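You operate a simulated robot arm through the tools that you are given. There is no shell and no other tool. Be economical: measure what you need, move in short steps, check, and stop when the job is done.

You run a simulated robot arm. Do the job below in one go: nothing can be reset, and whatever is moved stays where it is left.

Task
Move the blue pin to the small hole, reset the grey slider, then take off the purple cap.
Fine: slide the slider all the way back first; it ends against the pin. Free the grey star knob; the cap goes on the cap tray.

The check looks at the end state, three seconds after you hand in, the way a careful person would. Anything else that was tipped, shoved, dropped, spilled or broken makes it a failure. Lids that push on must go on centred and level and be pressed home; caps that screw on are set level and turned clockwise until they are tight.

Robot
A 6-joint arm with a two-finger parallel gripper, fixed in place. Base frame: the origin is at the foot of the arm, x ahead of it, y to its left, z up; the work surface is at about z = 800. Lengths are in mm, angles in rad, forces in N, time in s.
With the tool pointing down near the work surface it reaches from about 240 to 640 mm from the base axis. Its first joint turns from -1.152 to 1.152 rad. Payload 2.7 kg.
The tool frame sits at the grasp point between the pads (the TCP): z along the fingers, y along the line on which they close. The tips reach 23 mm beyond it. Largest opening 94 mm; finger width 38, thickness 10; the body of the gripper, 54 by 96 mm, starts 39 mm behind the TCP.
Orientation is that of the tool frame in the base frame, as a unit quaternion [w, x, y, z]. With the fingers straight down and closing along the base's y, the tool's x points along the base's -x, its y along +y and its z along -z.

Tools
- The arm moves only by the tool arm_command. Its argument "plan" is a list of rows, each a list of 7 numbers: the shift along the tool's x, y, z in units of 100 mm (1.0 is 100 mm), then the turn, a rotation vector about the tool's x, y, z in units of 90 degrees (1.0 is 90 degrees), then the finger opening in mm, from 0 to 94. In form: [[tx, ty, tz, wx, wy, wz, jaw], ...]. A call has 1 to 8 rows; each row is the pose to reach, as a shift and turn from the pose commanded when the call began, along the tool's axes at that moment. A call with a number of a shift or a turn outside -1 to 1 is refused whole. Rows are played at 5 a second. More than 50 mm and 0.15 rad between two rows, or a gripper value outside its range, and nothing of the call is played. A pose out of reach is approached as far as the arm can. The call stops where the force on the tool passes 60 N (or 10 N more than at its start, if that is more) or the arm is blocked; 0.2 s more then pass. The fingers move at their own pace (about 45 mm/s each) and stop on an object; they squeeze with about 30 N. The grip force told is the motor's: it shows also when the fingers shut on nothing. Time passes only in rows, and 0.2 s behind the last, so rows that repeat a pose let the fingers close. It gives the time, the measured TCP pose, the force on the tool (base axes), the opening and the grip force at its end, in the units of the frame above (readings bear some noise), and new pictures: "views" is both (left out), scene, wrist or none.
- Cameras (640 x 400 px; columns grow to the right, rows downward): "scene" is fixed at [72.6, -430.8, 1401.2]; the picture's right is [0.78, -0.63, 0.00], its down [-0.37, -0.46, -0.80] and it looks along [0.50, 0.63, -0.59] (base axes); focal length 327 px, centre (320, 200). "wrist" rides on the gripper at [86, 16, -75] in the tool frame; the picture's right is [-0.18, 0.98, 0.00], its down [-0.58, -0.11, -0.81] and it looks along [-0.79, -0.15, 0.59] (tool axes); focal length 243 px, centre (320, 200). There is no depth. A picture from a camera that has moved, and an enlarged one, comes with that camera's place and axes in the base frame and with its lens.
- zoom(camera, box): a new picture of the part [left, top, right, bottom] of that camera's present view, enlarged. The clock stands still meanwhile.
- close_job(): hands the job in; it is judged then, once.

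Work in short steps. Places have to be worked out from the pictures, the camera data and where the tool is seen: move nearer, look again, correct. Check each grasp and each placing, and mend what went wrong. You have 120 turns and 200 pictures in all, those below and enlarged ones among them. Open the gripper and draw the arm clear of the work before you hand the job in, unless the task says otherwise; then end with one line.

The tools are called as name(argument=value, ...) on one line, values as JSON. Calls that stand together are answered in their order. arm_command: Moves the arm, as the interface text tells. Its arguments: {"type":"object","properties":{"plan":{"type":"array"},"views":{"type":"string","enum":["both","scene","wrist","none"]}},"required":["plan"]} The other tools are called the same way: zoom (camera, box) takes an enlarged picture of a part of a camera's view; close_job () hands the job in.

At the start:

```text
clock: 0.0
eef_pos: [353.9, 138.0, 1095.1]
orientation: [0.0, 0.0, 1.0, 0.0]
force: [-0.6, -0.9, -0.7]
width: 93.7
grip_force: 0.0
```

scene: 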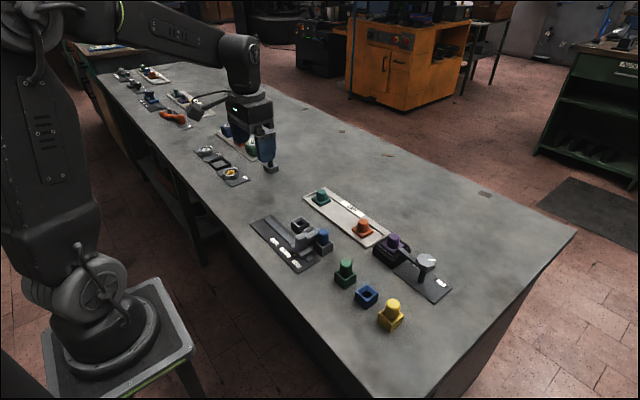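
wrist: 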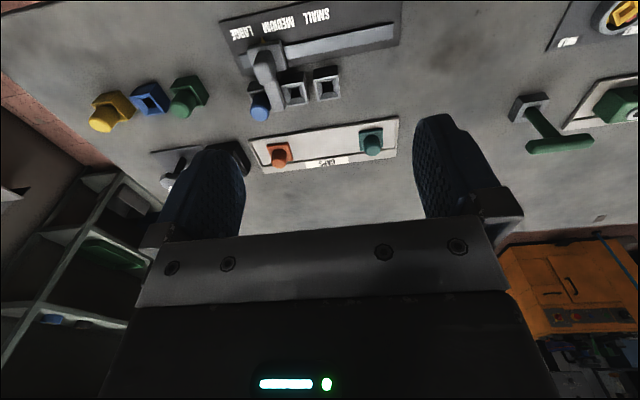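

I start by enlarging the scene around the slider board, cap tray and the knob board.

zoom(camera="scene", box=[240, 180, 460, 330])

zoom(camera="wrist", box=[80, 0, 420, 200])

zoom(camera="scene", box=[100, 50, 300, 190])

```text
2.67 times, centred on (350, 255) of scene
camera zoom: at [72.6, -430.8, 1401.2], right [0.78, -0.63, 0.0], down [-0.37, -0.46, -0.8], along [0.5, 0.63, -0.59], focal length 873 px, centre (240, 53)
```

zoom: 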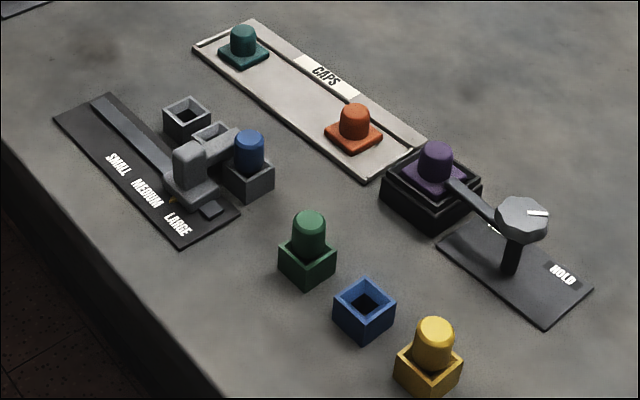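

```text
1.88 times, centred on (250, 100) of wrist
camera zoom: at [265.2, 154.1, 1168.9], right [0.18, 0.98, 0.0], down [0.58, -0.11, 0.81], along [0.79, -0.15, -0.59], focal length 457 px, centre (452, 388)
```

zoom: 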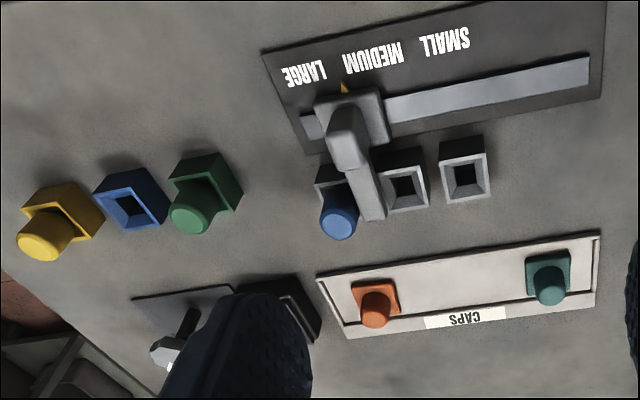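

```text
2.86 times, centred on (200, 120) of scene
camera zoom: at [72.6, -430.8, 1401.2], right [0.78, -0.63, 0.0], down [-0.37, -0.46, -0.8], along [0.5, 0.63, -0.59], focal length 935 px, centre (663, 429)
```

zoom: 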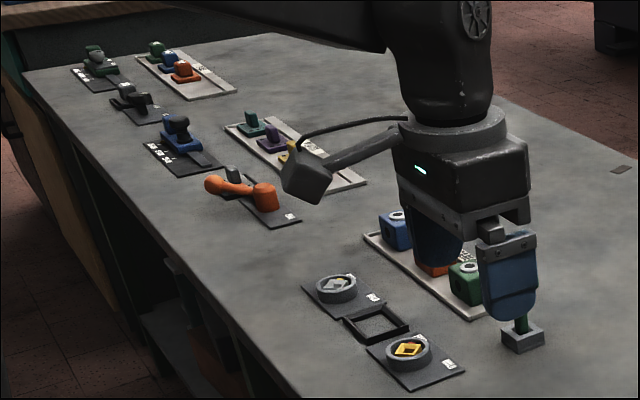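

Estimates: holes are near x≈459 (small y≈147, medium 100, large 50 with the pin). The slider is near x≈405, y≈65, and the purple cap at about (576,-84). I'll move closer over the slider for a better look.

arm_command(plan=[[-0.15, -0.26, 0.3, 0, 0, 0, 94], [-0.3, -0.52, 0.6, 0, 0, 0, 94], [-0.46, -0.78, 0.9, 0, 0, 0, 94], [-0.46, -0.78, 0.9, 0, 0, 0, 94]])

```text
clock: 1.0
eef_pos: [400.3, 64.6, 1004.3]
orientation: [0.0, 0.0, 1.0, 0.0]
force: [0.8, 0.4, -0.5]
width: 94.3
grip_force: 0.2
camera wrist: at [313.9, 79.8, 1078.9], right [0.18, 0.98, 0.0], down [0.58, -0.11, 0.81], along [0.79, -0.15, -0.59], focal length 243 px, centre (320, 200)
```

scene: 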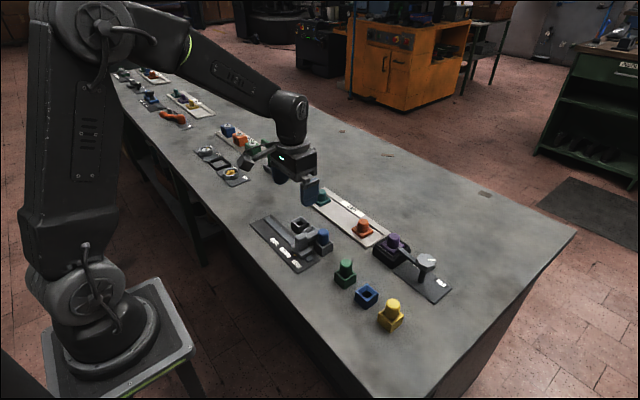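
wrist: 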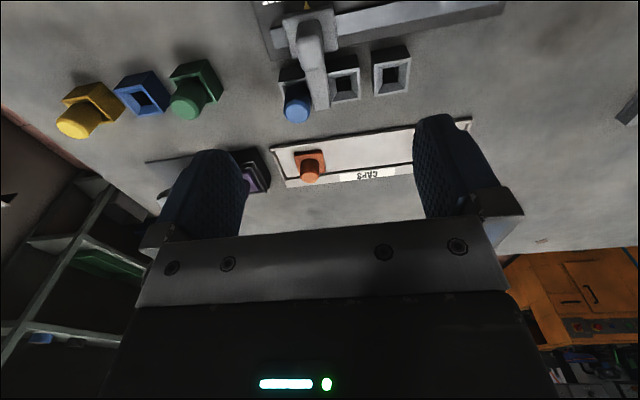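

Pull back in x to see the slider board fully.

arm_command(plan=[[0.4, 0.1, 0.1, 0, 0, 0, 94], [0.8, 0.2, 0.2, 0, 0, 0, 94], [0.8, 0.2, 0.4, 0, 0, 0, 94], [0.8, 0.2, 0.4, 0, 0, 0, 94]], views="none")

zoom(camera="wrist", box=[140, 0, 500, 220])

```text
clock: 2.0
eef_pos: [318.2, 85.4, 964.6]
orientation: [0.0, 0.0, 1.0, 0.0]
force: [0.7, -1.4, -0.1]
width: 93.9
grip_force: 0.0
```

```text
1.78 times, centred on (320, 110) of wrist
camera zoom: at [231.5, 101.0, 1037.6], right [0.18, 0.98, 0.0], down [0.58, -0.11, 0.81], along [0.79, -0.15, -0.59], focal length 431 px, centre (320, 360)
```

zoom: 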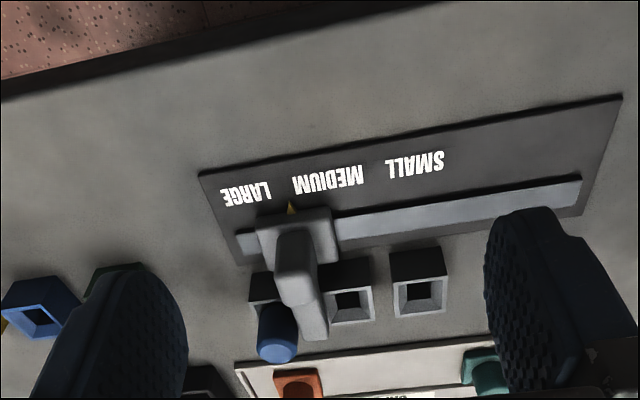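

Slider handle top appears at about (399,54,865). The holes are at x≈450, y≈33/80/128 with their rims near z≈830. I'll hover over the handle and verify.

arm_command(plan=[[-0.4, -0.15, 0.0, 0, 0, 0, 94], [-0.8, -0.28, 0.2, 0, 0, 0, 94], [-0.8, -0.28, 0.5, 0, 0, 0, 94], [-0.8, -0.28, 0.5, 0, 0, 0, 94]])

zoom(camera="scene", box=[240, 180, 400, 290])

```text
clock: 3.0
eef_pos: [396.9, 54.1, 917.6]
orientation: [0.0, 0.0, 1.0, 0.0]
force: [-0.3, 0.0, -0.1]
width: 94.0
grip_force: 0.1
camera wrist: at [309.8, 69.4, 991.3], right [0.18, 0.98, 0.0], down [0.58, -0.11, 0.81], along [0.79, -0.15, -0.59], focal length 243 px, centre (320, 200)
```

scene: 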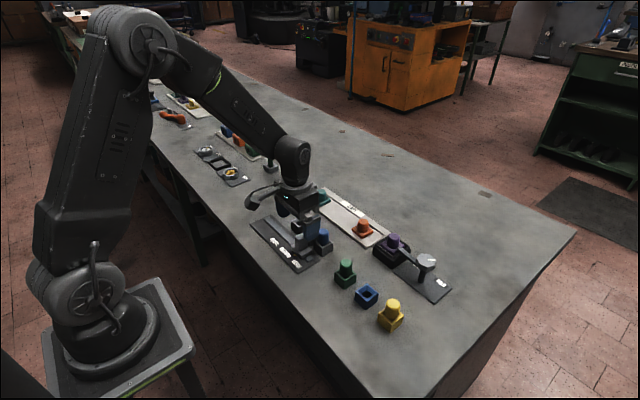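
wrist: 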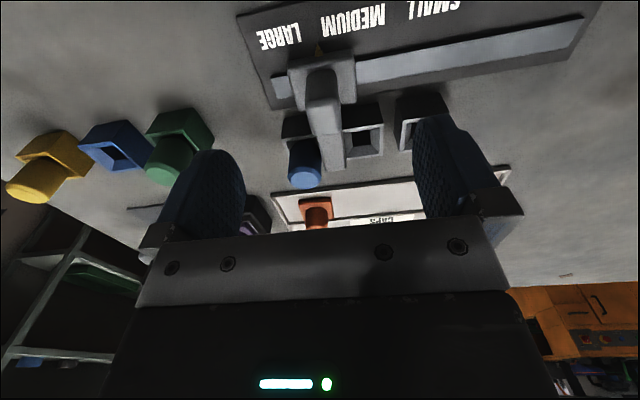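

```text
3.64 times, centred on (320, 235) of scene
camera zoom: at [72.6, -430.8, 1401.2], right [0.78, -0.63, 0.0], down [-0.37, -0.46, -0.8], along [0.5, 0.63, -0.59], focal length 1190 px, centre (320, 73)
```

zoom: 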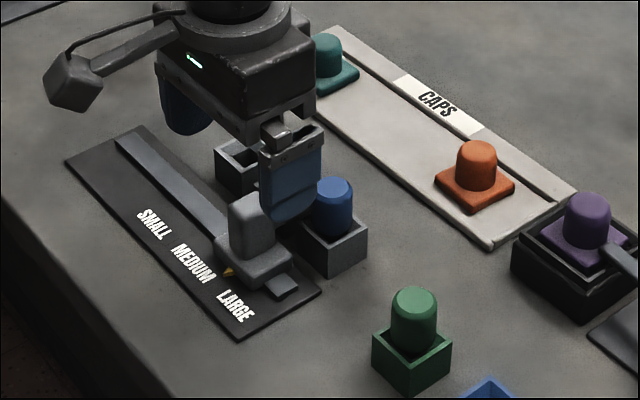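

zoom(camera="wrist", box=[220, 20, 460, 200])

```text
2.22 times, centred on (340, 110) of wrist
camera zoom: at [309.8, 69.4, 991.3], right [0.18, 0.98, 0.0], down [0.58, -0.11, 0.81], along [0.79, -0.15, -0.59], focal length 539 px, centre (276, 400)
```

zoom: 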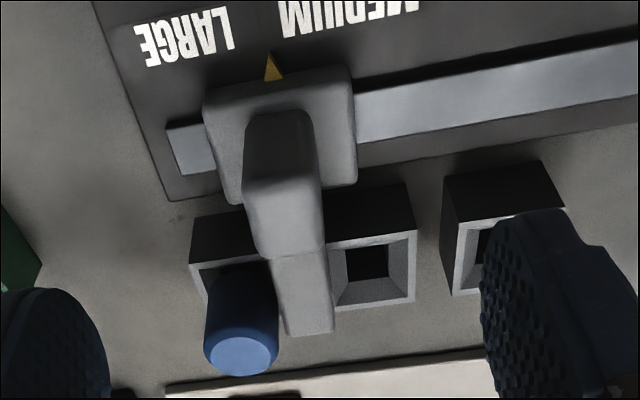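

Handle spans x 386–408, y 45–65, with its top at z≈865 and the base block top near 830. I'll descend to TCP z≈860 and grip.

arm_command(plan=[[0, 0, 0.3, 0, 0, 0, 94], [0, 0, 0.56, 0, 0, 0, 94], [0, 0, 0.56, 0, 0, 0, 94], [0, 0, 0.56, 0, 0, 0, 50], [0, 0, 0.56, 0, 0, 0, 10], [0, 0, 0.56, 0, 0, 0, 10], [0, 0, 0.56, 0, 0, 0, 10], [0, 0, 0.56, 0, 0, 0, 10]])

```text
clock: 4.8
eef_pos: [398.0, 53.7, 859.6]
orientation: [0.0, 0.001, 1.0, 0.0]
force: [-1.1, 0.9, -0.3]
width: 21.9
grip_force: 39.2
camera wrist: at [309.8, 68.3, 932.9], right [0.18, 0.98, 0.0], down [0.58, -0.11, 0.81], along [0.79, -0.15, -0.59], focal length 243 px, centre (320, 200)
```

scene: 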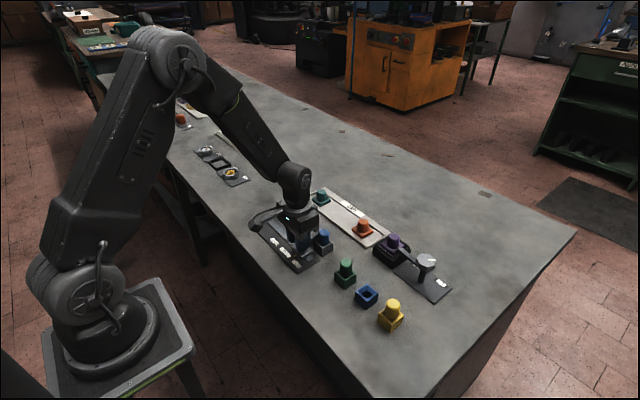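
wrist: 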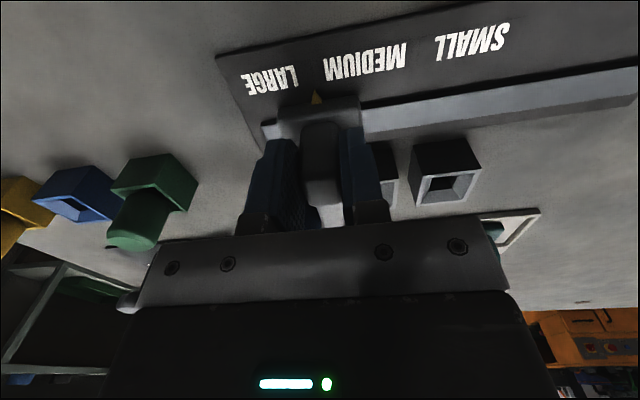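

Gripped at 22 mm. Slide it in +y (back), parallel to the slot.

arm_command(plan=[[0, 0.1, 0, 0, 0, 0, 10], [0, 0.25, 0, 0, 0, 0, 10], [0, 0.4, 0, 0, 0, 0, 10], [0, 0.55, 0, 0, 0, 0, 10], [0, 0.7, 0, 0, 0, 0, 10], [0, 0.85, 0, 0, 0, 0, 10], [0, 1.0, 0, 0, 0, 0, 10], [0, 1.0, 0, 0, 0, 0, 10]])

```text
clock: 6.6
eef_pos: [397.2, 153.1, 859.4]
orientation: [-0.001, -0.001, 1.0, -0.001]
force: [-20.4, -0.5, 9.8]
width: 21.8
grip_force: 45.4
camera wrist: at [310.1, 169.0, 933.3], right [0.18, 0.98, 0.0], down [0.58, -0.11, 0.8], along [0.79, -0.15, -0.59], focal length 243 px, centre (320, 200)
```

scene: 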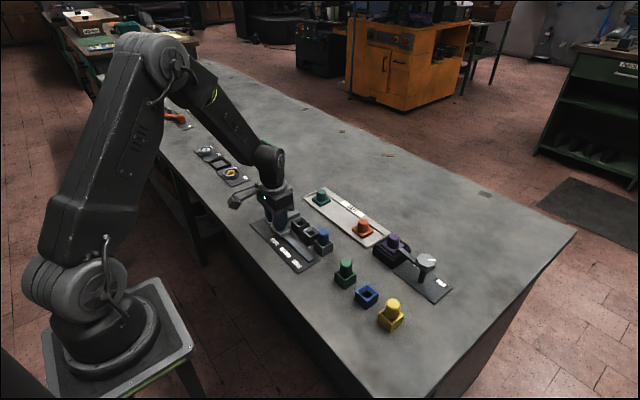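
wrist: 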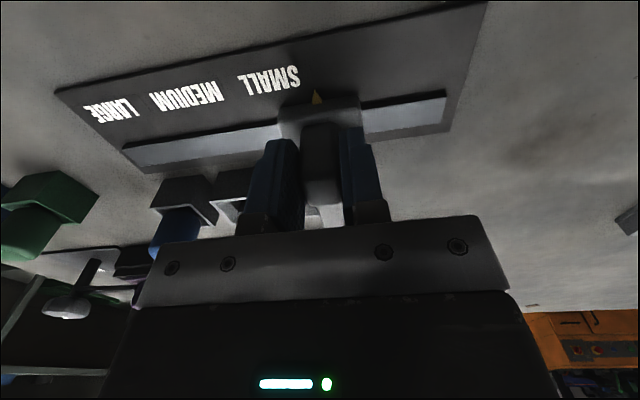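

It slides; a side force of 20 N in -x says the track is slightly skewed, so I give way in -x while continuing to the end.

arm_command(plan=[[0.02, 0.0, 0, 0, 0, 0, 10], [0.02, 0.1, 0, 0, 0, 0, 10], [0.02, 0.2, 0, 0, 0, 0, 10], [0.025, 0.3, 0, 0, 0, 0, 10]], views="wrist")

```text
clock: 7.6
eef_pos: [397.1, 182.9, 860.4]
orientation: [0.003, 0.0, 1.0, 0.001]
force: [11.5, -1.8, -7.0]
width: 22.1
grip_force: 45.2
camera wrist: at [309.5, 197.8, 932.5], right [0.18, 0.98, 0.0], down [0.58, -0.11, 0.81], along [0.8, -0.15, -0.59], focal length 243 px, centre (320, 200)
```

wrist: 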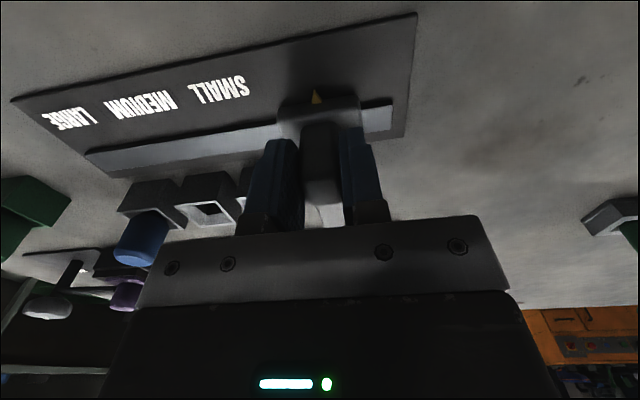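

arm_command(plan=[[-0.008, 0.06, 0, 0, 0, 0, 10], [-0.008, 0.12, 0, 0, 0, 0, 10], [-0.008, 0.16, 0, 0, 0, 0, 10], [-0.008, 0.2, 0, 0, 0, 0, 10], [-0.008, 0.24, 0, 0, 0, 0, 10], [-0.008, 0.28, 0, 0, 0, 0, 10], [-0.008, 0.32, 0, 0, 0, 0, 10], [-0.008, 0.36, 0, 0, 0, 0, 10]], views="wrist")

```text
clock: 9.2
eef_pos: [398.5, 205.4, 858.9]
orientation: [-0.004, 0.002, 1.0, -0.007]
force: [-2.9, -11.7, 6.8]
width: 21.7
grip_force: 44.7
stopped in row 8: the force on the tool passed its limit (the readings are from after the stop); the commanded pose is now the measured one
camera wrist: at [310.5, 222.1, 933.3], right [0.19, 0.98, -0.01], down [0.59, -0.1, 0.8], along [0.79, -0.16, -0.6], focal length 243 px, centre (320, 200)
```

wrist: 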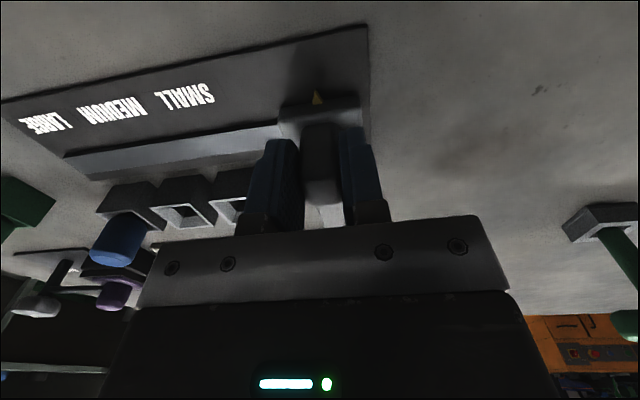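

Slider is at the end of its track (y≈205). I release, rise and square the tool, then go over the pin.

arm_command(plan=[[0, 0, 0, 0, 0, 0, 60], [0, 0, 0, 0, 0, 0, 60], [0, 0, 0, 0, 0, 0, 60], [0, 0, -0.3, 0, 0, 0, 60], [0, 0, -0.7, -0.009, -0.005, -0.0025, 70], [0, -0.4, -0.8, -0.009, -0.005, -0.0025, 80], [0, -0.8, -0.8, -0.009, -0.005, -0.0025, 80], [0, -0.8, -0.8, -0.009, -0.005, -0.0025, 80]], views="wrist")

arm_command(plan=[[0, -0.4, 0, 0, 0, 0, 80], [0, -0.8, 0, 0, 0, 0, 80], [0, -0.8, 0, 0, 0, 0, 80]])

zoom(camera="wrist", box=[160, 20, 480, 220])

```text
clock: 11.0
eef_pos: [399.9, 126.2, 937.8]
orientation: [0.002, 0.001, 1.0, 0.003]
force: [0.2, 0.2, -0.9]
width: 80.2
grip_force: 0.1
camera wrist: at [313.2, 141.0, 1011.4], right [0.18, 0.98, 0.0], down [0.58, -0.11, 0.81], along [0.79, -0.15, -0.59], focal length 243 px, centre (320, 200)
```

wrist: 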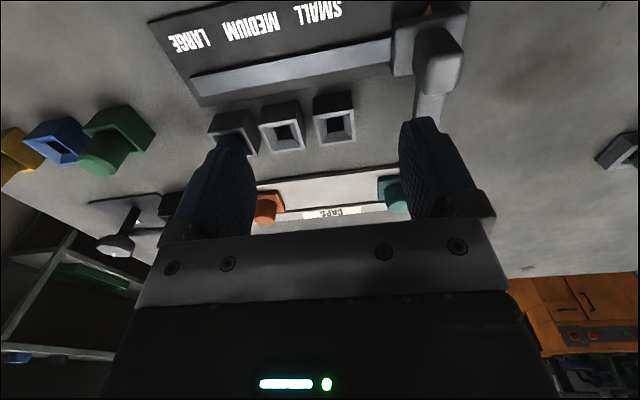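

```text
clock: 11.8
eef_pos: [398.0, 44.7, 938.0]
orientation: [0.0, 0.001, 1.0, 0.002]
force: [0.0, -0.6, 0.4]
width: 80.1
grip_force: 0.1
camera wrist: at [310.9, 60.2, 1012.4], right [0.18, 0.98, 0.0], down [0.58, -0.11, 0.81], along [0.79, -0.15, -0.59], focal length 243 px, centre (320, 200)
```

scene: 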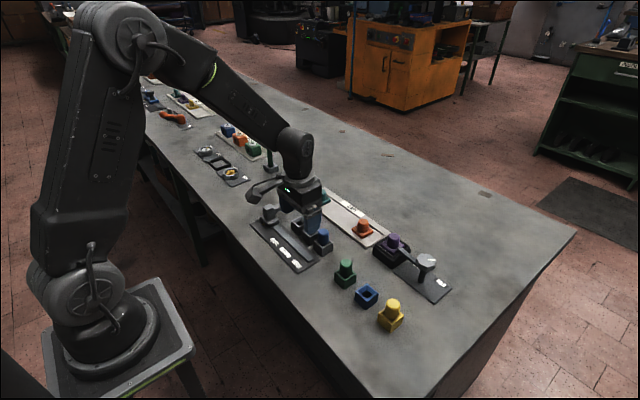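
wrist: 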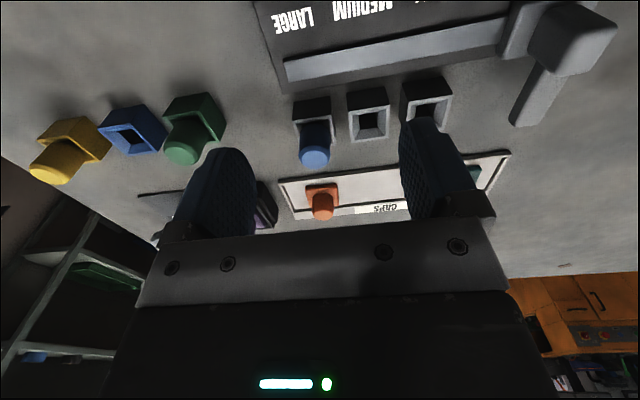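

```text
2.00 times, centred on (320, 120) of wrist
camera zoom: at [310.9, 60.2, 1012.4], right [0.18, 0.98, 0.0], down [0.58, -0.11, 0.81], along [0.79, -0.15, -0.59], focal length 485 px, centre (320, 360)
```

zoom: 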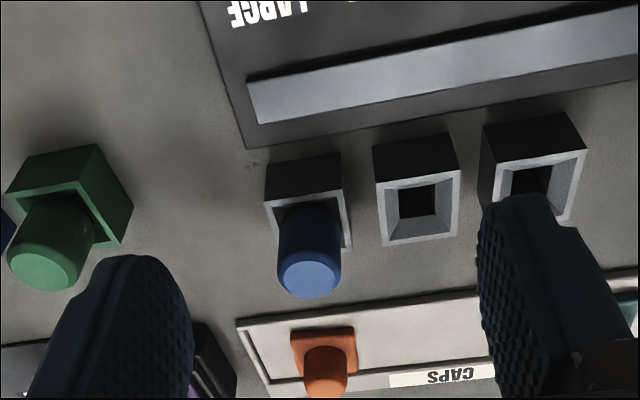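

Pin estimated at (448,30), top z≈864; small hole at (448,126.5). Move above the pin, descend to z≈858, grip.

arm_command(plan=[[-0.35, -0.1, 0, 0, 0, 0, 70], [-0.5, -0.15, 0.2, 0, 0, 0, 60], [-0.5, -0.15, 0.5, 0, 0, 0, 60], [-0.5, -0.15, 0.8, 0, 0, 0, 60], [-0.5, -0.15, 0.8, 0, 0, 0, 60]])

zoom(camera="scene", box=[240, 180, 400, 290])

```text
clock: 13.0
eef_pos: [448.8, 32.6, 860.1]
orientation: [0.001, 0.0, 1.0, 0.001]
force: [0.0, -0.4, 0.6]
width: 59.9
grip_force: 0.0
camera wrist: at [361.0, 48.3, 933.1], right [0.18, 0.98, 0.0], down [0.58, -0.11, 0.81], along [0.79, -0.15, -0.59], focal length 243 px, centre (320, 200)
```

scene: 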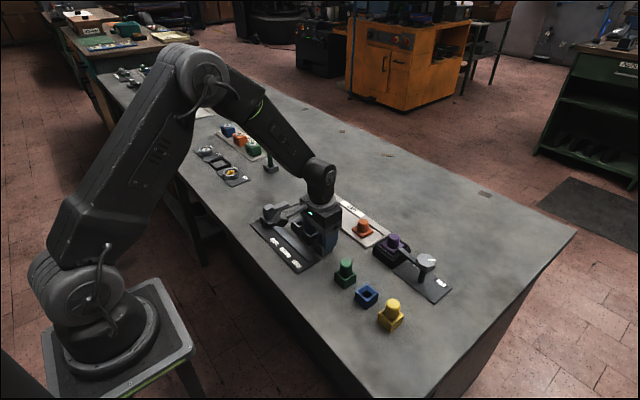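
wrist: 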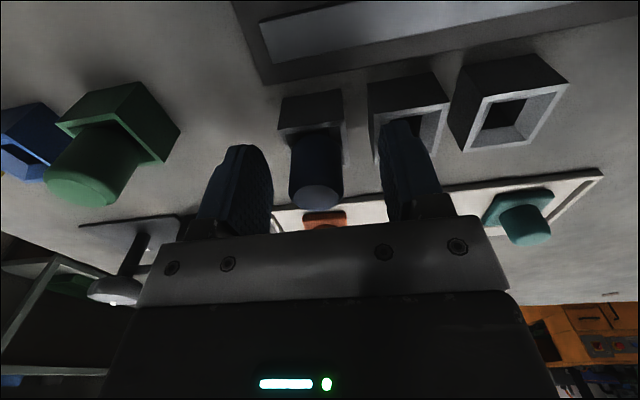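

```text
3.64 times, centred on (320, 235) of scene
camera zoom: at [72.6, -430.8, 1401.2], right [0.78, -0.63, 0.0], down [-0.37, -0.46, -0.8], along [0.5, 0.63, -0.59], focal length 1190 px, centre (320, 73)
```

zoom: 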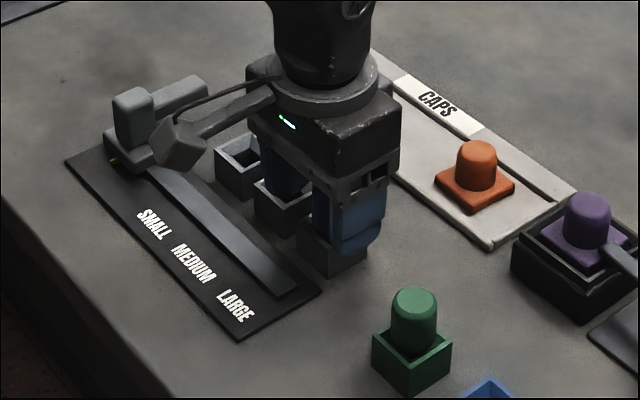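

Pin lies between the fingers, about 2 mm toward -y. I shift a touch and grip.

arm_command(plan=[[0, -0.02, 0, 0, 0, 0, 60], [0, -0.02, 0, 0, 0, 0, 40], [0, -0.02, 0, 0, 0, 0, 15], [0, -0.02, 0, 0, 0, 0, 15], [0, -0.02, 0, 0, 0, 0, 15]], views="wrist")

```text
clock: 14.2
eef_pos: [448.5, 32.1, 860.5]
orientation: [0.0, 0.0, 1.0, 0.001]
force: [-0.1, 0.0, -0.7]
width: 26.5
grip_force: 29.5
camera wrist: at [360.8, 46.6, 933.4], right [0.18, 0.98, 0.0], down [0.58, -0.11, 0.81], along [0.79, -0.15, -0.59], focal length 243 px, centre (320, 200)
```

wrist: 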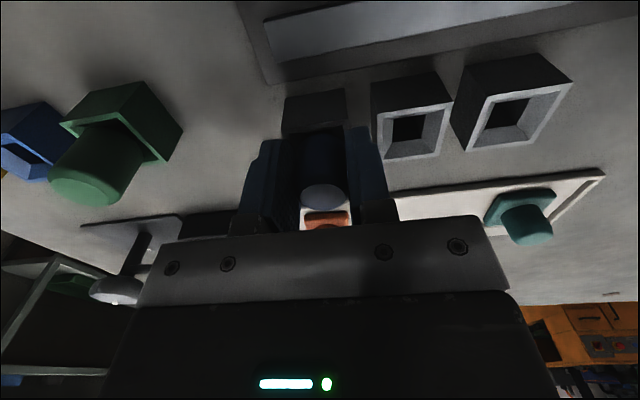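

Gripped at 26.5 mm with little side force. Lift straight up 65 mm.

arm_command(plan=[[0, 0, -0.1, 0, 0, 0, 15], [0, 0, -0.25, 0, 0, 0, 15], [0, 0, -0.45, 0, 0, 0, 15], [0, 0, -0.65, 0, 0, 0, 15], [0, 0, -0.65, 0, 0, 0, 15]])

zoom(camera="scene", box=[240, 160, 400, 270])

zoom(camera="wrist", box=[200, 20, 520, 240])

```text
clock: 15.4
eef_pos: [450.4, 30.5, 924.8]
orientation: [0.0, -0.001, 1.0, 0.002]
force: [0.1, 0.3, -1.3]
width: 26.7
grip_force: 29.9
camera wrist: at [363.3, 44.2, 997.6], right [0.18, 0.98, 0.0], down [0.58, -0.11, 0.81], along [0.79, -0.15, -0.59], focal length 243 px, centre (320, 200)
```

scene: 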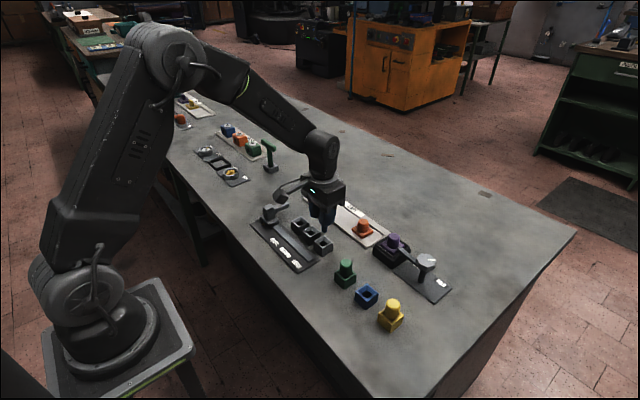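
wrist: 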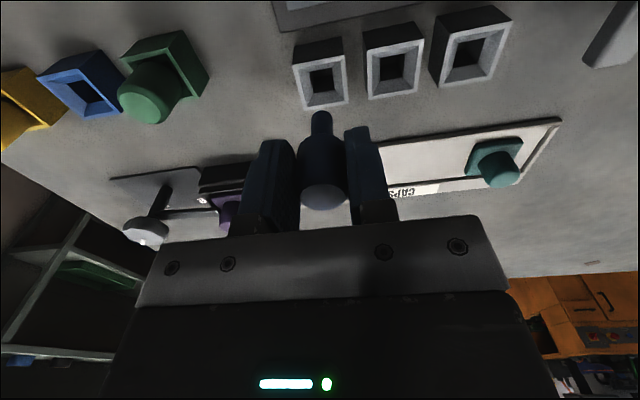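

```text
3.64 times, centred on (320, 215) of scene
camera zoom: at [72.6, -430.8, 1401.2], right [0.78, -0.63, 0.0], down [-0.37, -0.46, -0.8], along [0.5, 0.63, -0.59], focal length 1190 px, centre (320, 146)
```

zoom: 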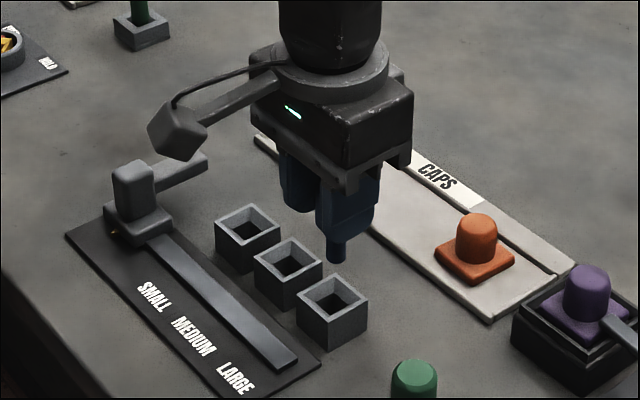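

```text
1.82 times, centred on (360, 130) of wrist
camera zoom: at [363.3, 44.2, 997.6], right [0.18, 0.98, 0.0], down [0.58, -0.11, 0.81], along [0.79, -0.15, -0.59], focal length 441 px, centre (247, 327)
```

zoom: 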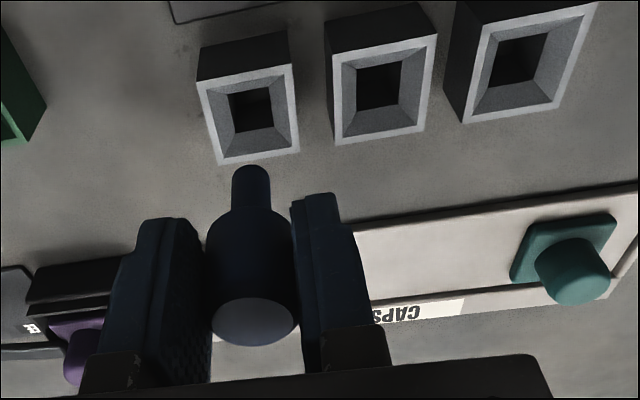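

The pin has a narrow shank and the holes are funnelled. Small hole is ≈97.5 mm in +y and ≈1.5 mm in -x from the pick spot. I move above it.

arm_command(plan=[[0.0, 0.2, 0, 0, 0, 0, 15], [0.01, 0.5, 0, 0, 0, 0, 15], [0.015, 0.8, 0, 0, 0, 0, 15], [0.015, 0.97, 0, 0, 0, 0, 15], [0.015, 0.97, 0.2, 0, 0, 0, 15], [0.015, 0.97, 0.2, 0, 0, 0, 15]])

zoom(camera="wrist", box=[200, 20, 440, 240])

zoom(camera="scene", box=[240, 160, 400, 270])

```text
clock: 16.8
eef_pos: [446.1, 129.4, 905.2]
orientation: [0.0, 0.0, 1.0, 0.001]
force: [0.0, -0.1, -0.7]
width: 26.7
grip_force: 30.2
camera wrist: at [359.4, 143.3, 979.0], right [0.18, 0.98, 0.0], down [0.58, -0.11, 0.81], along [0.79, -0.15, -0.59], focal length 243 px, centre (320, 200)
```

scene: 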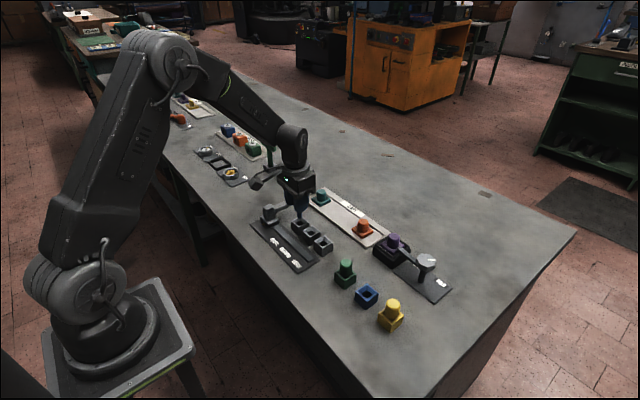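
wrist: 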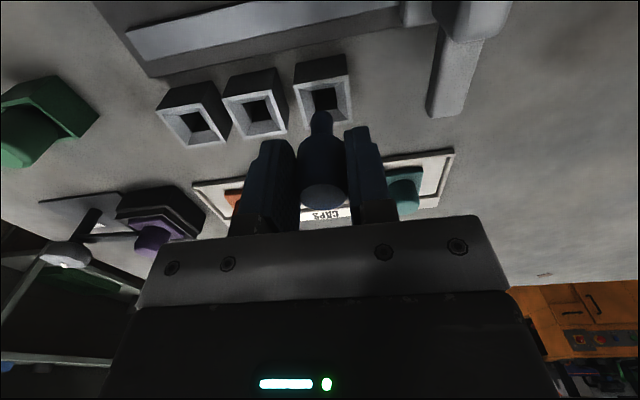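

```text
1.82 times, centred on (320, 130) of wrist
camera zoom: at [359.4, 143.3, 979.0], right [0.18, 0.98, 0.0], down [0.58, -0.11, 0.81], along [0.79, -0.15, -0.59], focal length 441 px, centre (320, 327)
```

zoom: 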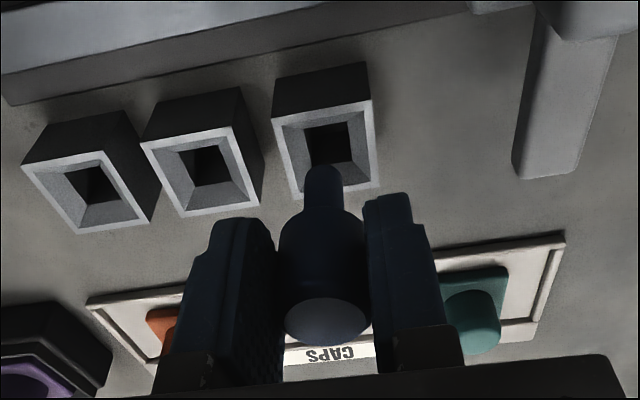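

```text
3.64 times, centred on (320, 215) of scene
camera zoom: at [72.7, -430.8, 1401.2], right [0.78, -0.63, 0.0], down [-0.37, -0.46, -0.8], along [0.5, 0.63, -0.59], focal length 1190 px, centre (320, 146)
```

zoom: 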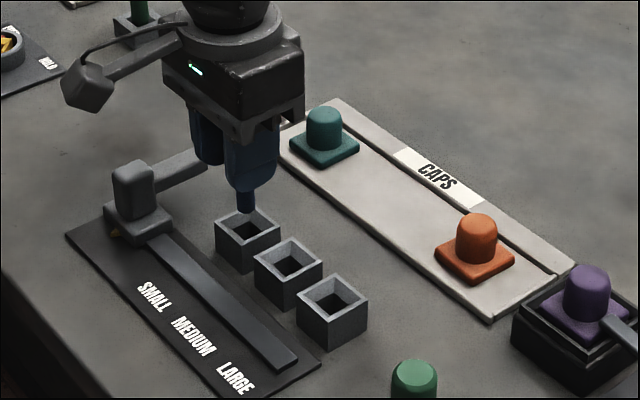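

Alignment looks right (hole ≈(449,128)). Nudge 1 mm in +x and lower to z≈861.

arm_command(plan=[[-0.01, 0, 0.1, 0, 0, 0, 15], [-0.01, 0, 0.2, 0, 0, 0, 15], [-0.01, 0, 0.28, 0, 0, 0, 15], [-0.01, 0, 0.35, 0, 0, 0, 15], [-0.01, 0, 0.4, 0, 0, 0, 15], [-0.01, 0, 0.44, 0, 0, 0, 15], [-0.01, 0, 0.44, 0, 0, 0, 15]])

zoom(camera="wrist", box=[200, 20, 440, 240])

zoom(camera="scene", box=[240, 160, 400, 270])

```text
clock: 18.4
eef_pos: [447.0, 128.1, 861.0]
orientation: [0.001, 0.0, 1.0, 0.002]
force: [0.2, 4.4, 0.3]
width: 26.5
grip_force: 30.4
camera wrist: at [360.2, 143.5, 934.2], right [0.18, 0.98, 0.0], down [0.58, -0.11, 0.81], along [0.79, -0.15, -0.59], focal length 243 px, centre (320, 200)
```

scene: 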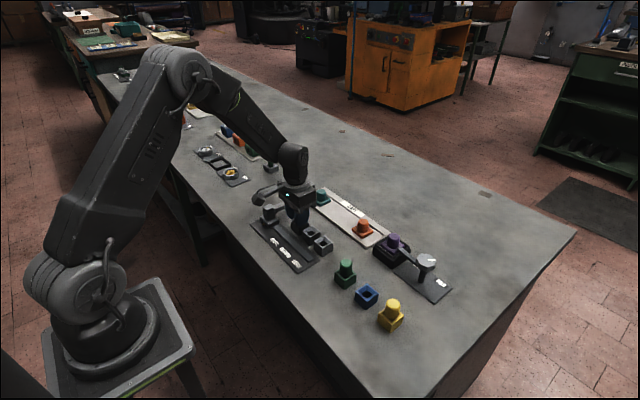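
wrist: 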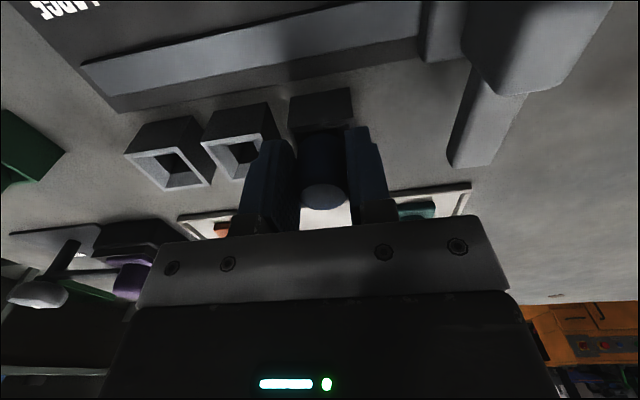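

```text
1.82 times, centred on (320, 130) of wrist
camera zoom: at [360.2, 143.5, 934.2], right [0.18, 0.98, 0.0], down [0.58, -0.11, 0.81], along [0.79, -0.15, -0.59], focal length 441 px, centre (320, 327)
```

zoom: 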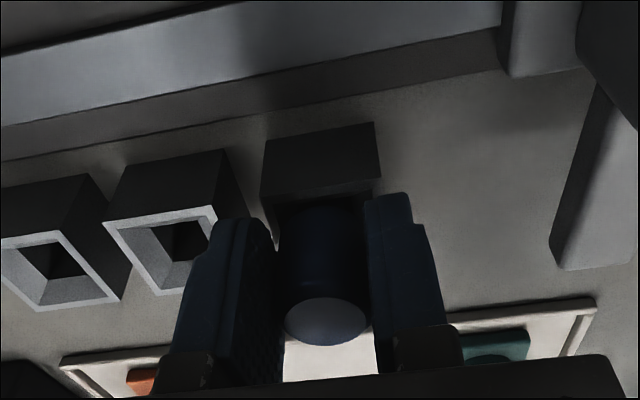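

```text
3.64 times, centred on (320, 215) of scene
camera zoom: at [72.6, -430.7, 1401.3], right [0.78, -0.63, 0.0], down [-0.37, -0.46, -0.8], along [0.5, 0.63, -0.59], focal length 1190 px, centre (320, 146)
```

zoom: 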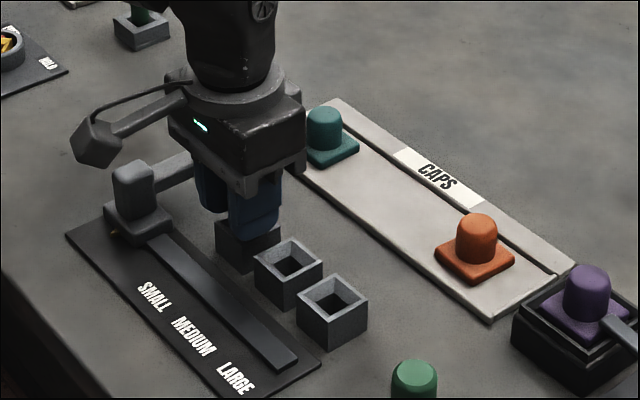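

Seated at the same height it was picked. Release, rise, and return over the slider handle at (398,205).

arm_command(plan=[[0, 0, 0, 0, 0, 0, 50], [0, 0, 0, 0, 0, 0, 50], [0, 0, 0, 0, 0, 0, 50], [0, 0, -0.3, 0, 0, 0, 50], [0, 0, -0.6, 0, 0, 0, 50], [0.25, 0.38, -0.6, 0, 0, 0, 70], [0.49, 0.76, -0.6, 0, 0, 0, 80], [0.49, 0.76, -0.6, 0, 0, 0, 80]])

zoom(camera="scene", box=[240, 160, 400, 270])

zoom(camera="wrist", box=[200, 0, 440, 220])

```text
clock: 20.2
eef_pos: [397.7, 203.7, 920.1]
orientation: [0.001, 0.0, 1.0, 0.002]
force: [-0.2, -0.4, 0.0]
width: 80.0
grip_force: 0.1
camera wrist: at [310.4, 219.5, 994.0], right [0.18, 0.98, 0.0], down [0.58, -0.11, 0.81], along [0.79, -0.15, -0.59], focal length 243 px, centre (320, 200)
```

scene: 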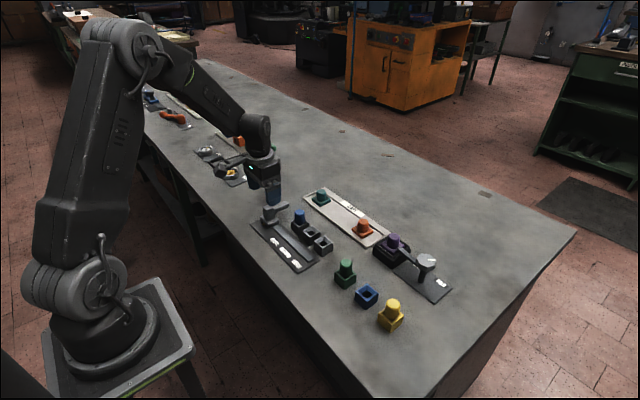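
wrist: 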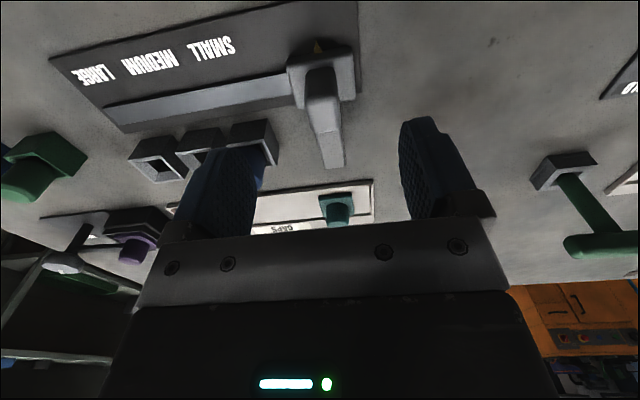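

```text
3.64 times, centred on (320, 215) of scene
camera zoom: at [72.6, -430.8, 1401.2], right [0.78, -0.63, 0.0], down [-0.37, -0.46, -0.8], along [0.5, 0.63, -0.59], focal length 1190 px, centre (320, 146)
```

zoom: 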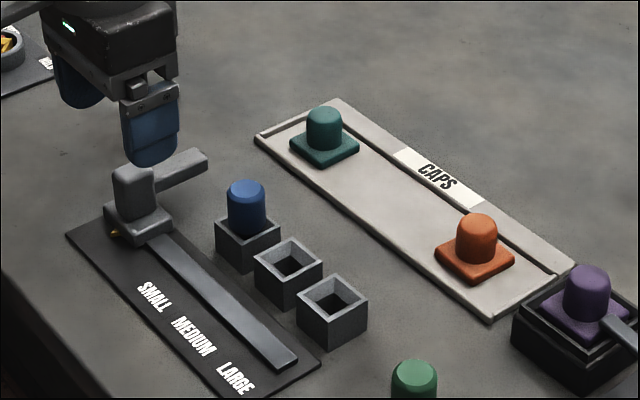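

```text
1.82 times, centred on (320, 110) of wrist
camera zoom: at [310.4, 219.5, 994.0], right [0.18, 0.98, 0.0], down [0.58, -0.11, 0.81], along [0.79, -0.15, -0.59], focal length 441 px, centre (320, 364)
```

zoom: 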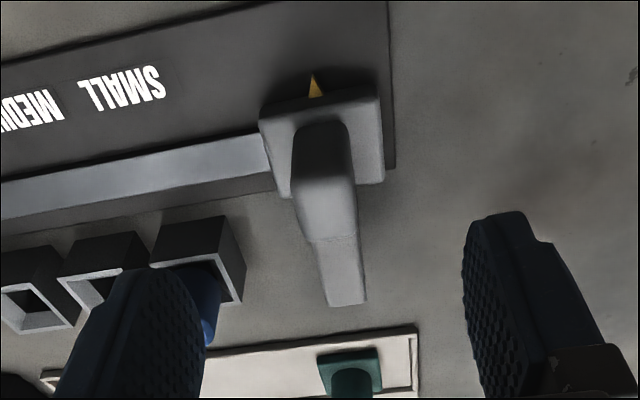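

Pin is upright in the small hole. Descend on the slider handle and grip.

arm_command(plan=[[0, 0.01, 0.3, 0, 0, 0, 80], [0, 0.01, 0.6, 0, 0, 0, 70], [0, 0.01, 0.6, 0, 0, 0, 40], [0, 0.01, 0.6, 0, 0, 0, 10], [0, 0.01, 0.6, 0, 0, 0, 10], [0, 0.01, 0.6, 0, 0, 0, 10], [0, 0.01, 0.6, 0, 0, 0, 10]], views="none")

arm_command(plan=[[0, -0.1, 0, 0, 0, 0, 10], [0, -0.2, 0, 0, 0, 0, 10], [0, -0.3, 0, 0, 0, 0, 10], [0, -0.4, 0, 0, 0, 0, 10], [0, -0.46, 0, 0, 0, 0, 10]])

zoom(camera="scene", box=[240, 160, 400, 270])

zoom(camera="wrist", box=[200, 60, 440, 240])

```text
clock: 21.8
eef_pos: [398.5, 205.1, 860.1]
orientation: [0.0, 0.0, 1.0, 0.001]
force: [1.2, -0.9, -4.8]
width: 21.7
grip_force: 45.0
```

```text
clock: 23.0
eef_pos: [398.7, 159.6, 859.8]
orientation: [-0.001, 0.0, 1.0, 0.002]
force: [15.9, 2.4, -32.7]
width: 21.8
grip_force: 44.8
camera wrist: at [310.7, 174.7, 933.2], right [0.18, 0.98, 0.0], down [0.58, -0.11, 0.81], along [0.79, -0.15, -0.59], focal length 243 px, centre (320, 200)
```

scene: 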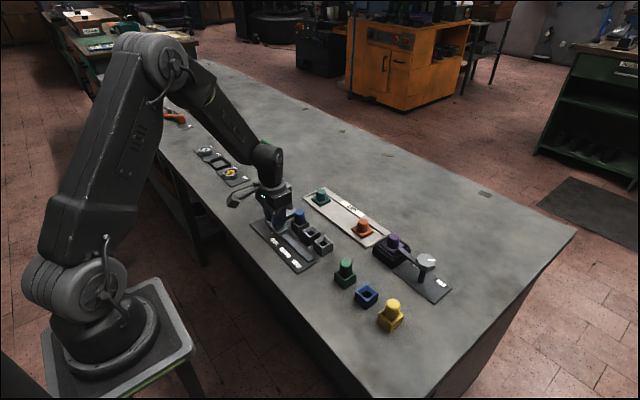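
wrist: 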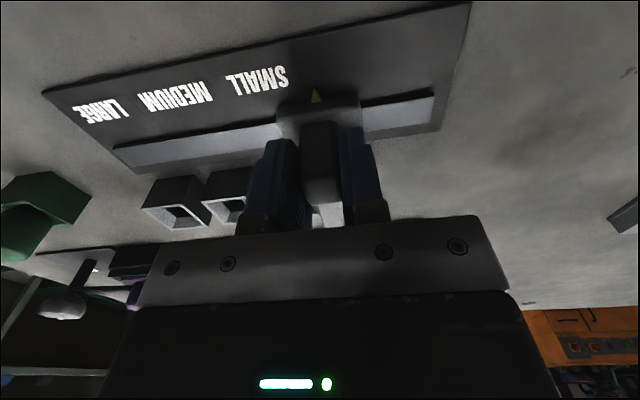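

```text
3.64 times, centred on (320, 215) of scene
camera zoom: at [73.5, -430.6, 1401.3], right [0.78, -0.63, 0.0], down [-0.37, -0.46, -0.8], along [0.5, 0.63, -0.59], focal length 1190 px, centre (320, 146)
```

zoom: 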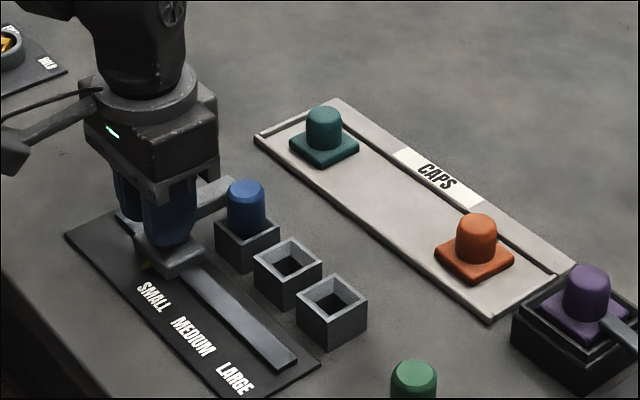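

```text
2.22 times, centred on (320, 150) of wrist
camera zoom: at [310.7, 174.7, 933.2], right [0.18, 0.98, 0.0], down [0.58, -0.11, 0.81], along [0.79, -0.15, -0.59], focal length 539 px, centre (320, 311)
```

zoom: 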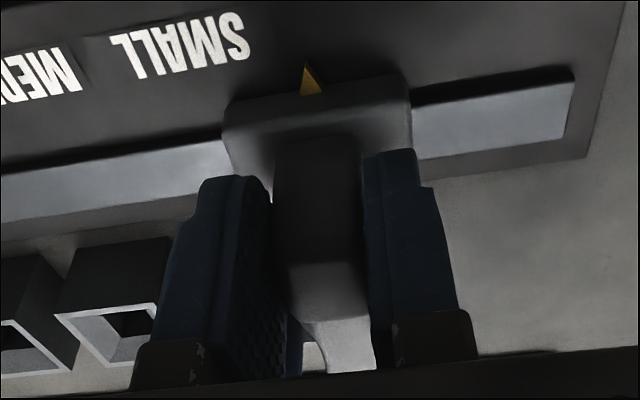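

Near contact. I relieve side loads and creep the last ~8 mm in small steps, watching the y-force.

arm_command(plan=[[-0.012, 0, 0.01, 0, 0, 0, 10], [-0.012, -0.02, 0.01, 0, 0, 0, 10], [-0.012, -0.04, 0.01, 0, 0, 0, 10], [-0.012, -0.055, 0.01, 0, 0, 0, 10], [-0.012, -0.065, 0.01, 0, 0, 0, 10]])

zoom(camera="scene", box=[270, 190, 350, 250])

```text
clock: 24.2
eef_pos: [397.8, 152.9, 860.4]
orientation: [-0.002, 0.0, 1.0, 0.001]
force: [-29.7, 2.0, 14.8]
width: 22.0
grip_force: 45.0
camera wrist: at [311.1, 168.0, 933.7], right [0.18, 0.98, 0.0], down [0.58, -0.11, 0.8], along [0.79, -0.15, -0.6], focal length 243 px, centre (320, 200)
```

scene: 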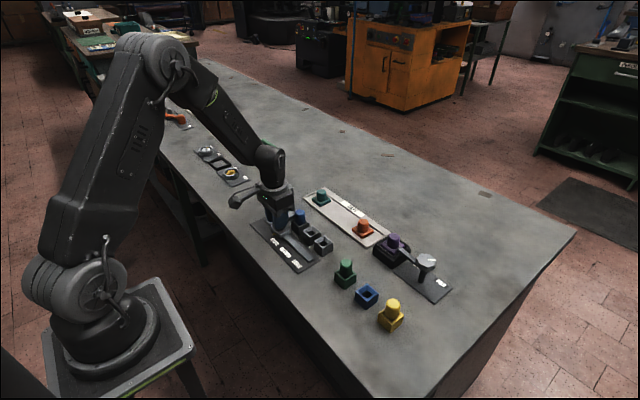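
wrist: 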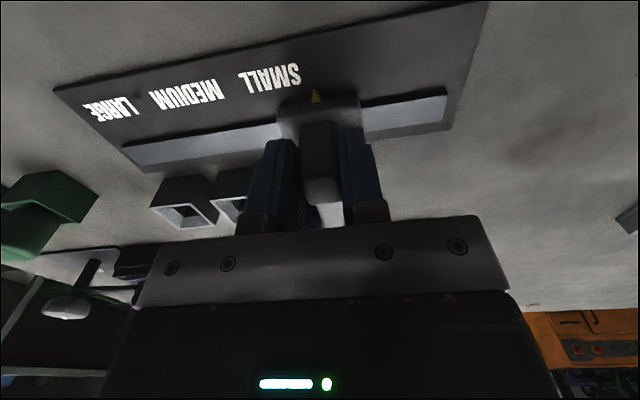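

```text
6.67 times, centred on (310, 220) of scene
camera zoom: at [71.7, -430.8, 1401.3], right [0.78, -0.63, 0.0], down [-0.37, -0.46, -0.8], along [0.5, 0.63, -0.59], focal length 2181 px, centre (387, 67)
```

zoom: 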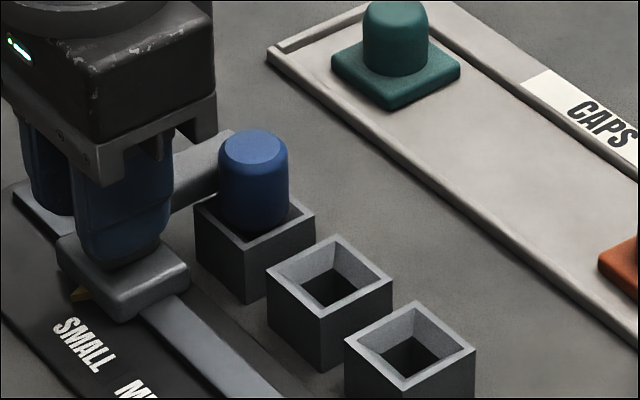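

arm_command(plan=[[0.008, 0, -0.003, 0, 0, 0, 10], [0.008, -0.01, -0.003, 0, 0, 0, 10], [0.008, -0.02, -0.003, 0, 0, 0, 10], [0.008, -0.02, -0.003, 0, 0, 0, 10]], views="none")

zoom(camera="scene", box=[270, 190, 350, 250])

```text
clock: 25.2
eef_pos: [397.3, 151.4, 859.2]
orientation: [-0.001, 0.0, 1.0, 0.001]
force: [-17.3, 16.9, -6.2]
width: 21.9
grip_force: 44.8
```

```text
6.67 times, centred on (310, 220) of scene
camera zoom: at [72.3, -430.4, 1401.4], right [0.78, -0.63, 0.0], down [-0.37, -0.46, -0.8], along [0.5, 0.63, -0.59], focal length 2181 px, centre (387, 67)
```

zoom: 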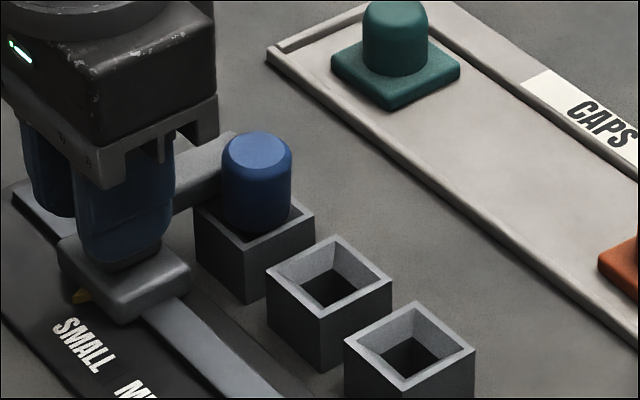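

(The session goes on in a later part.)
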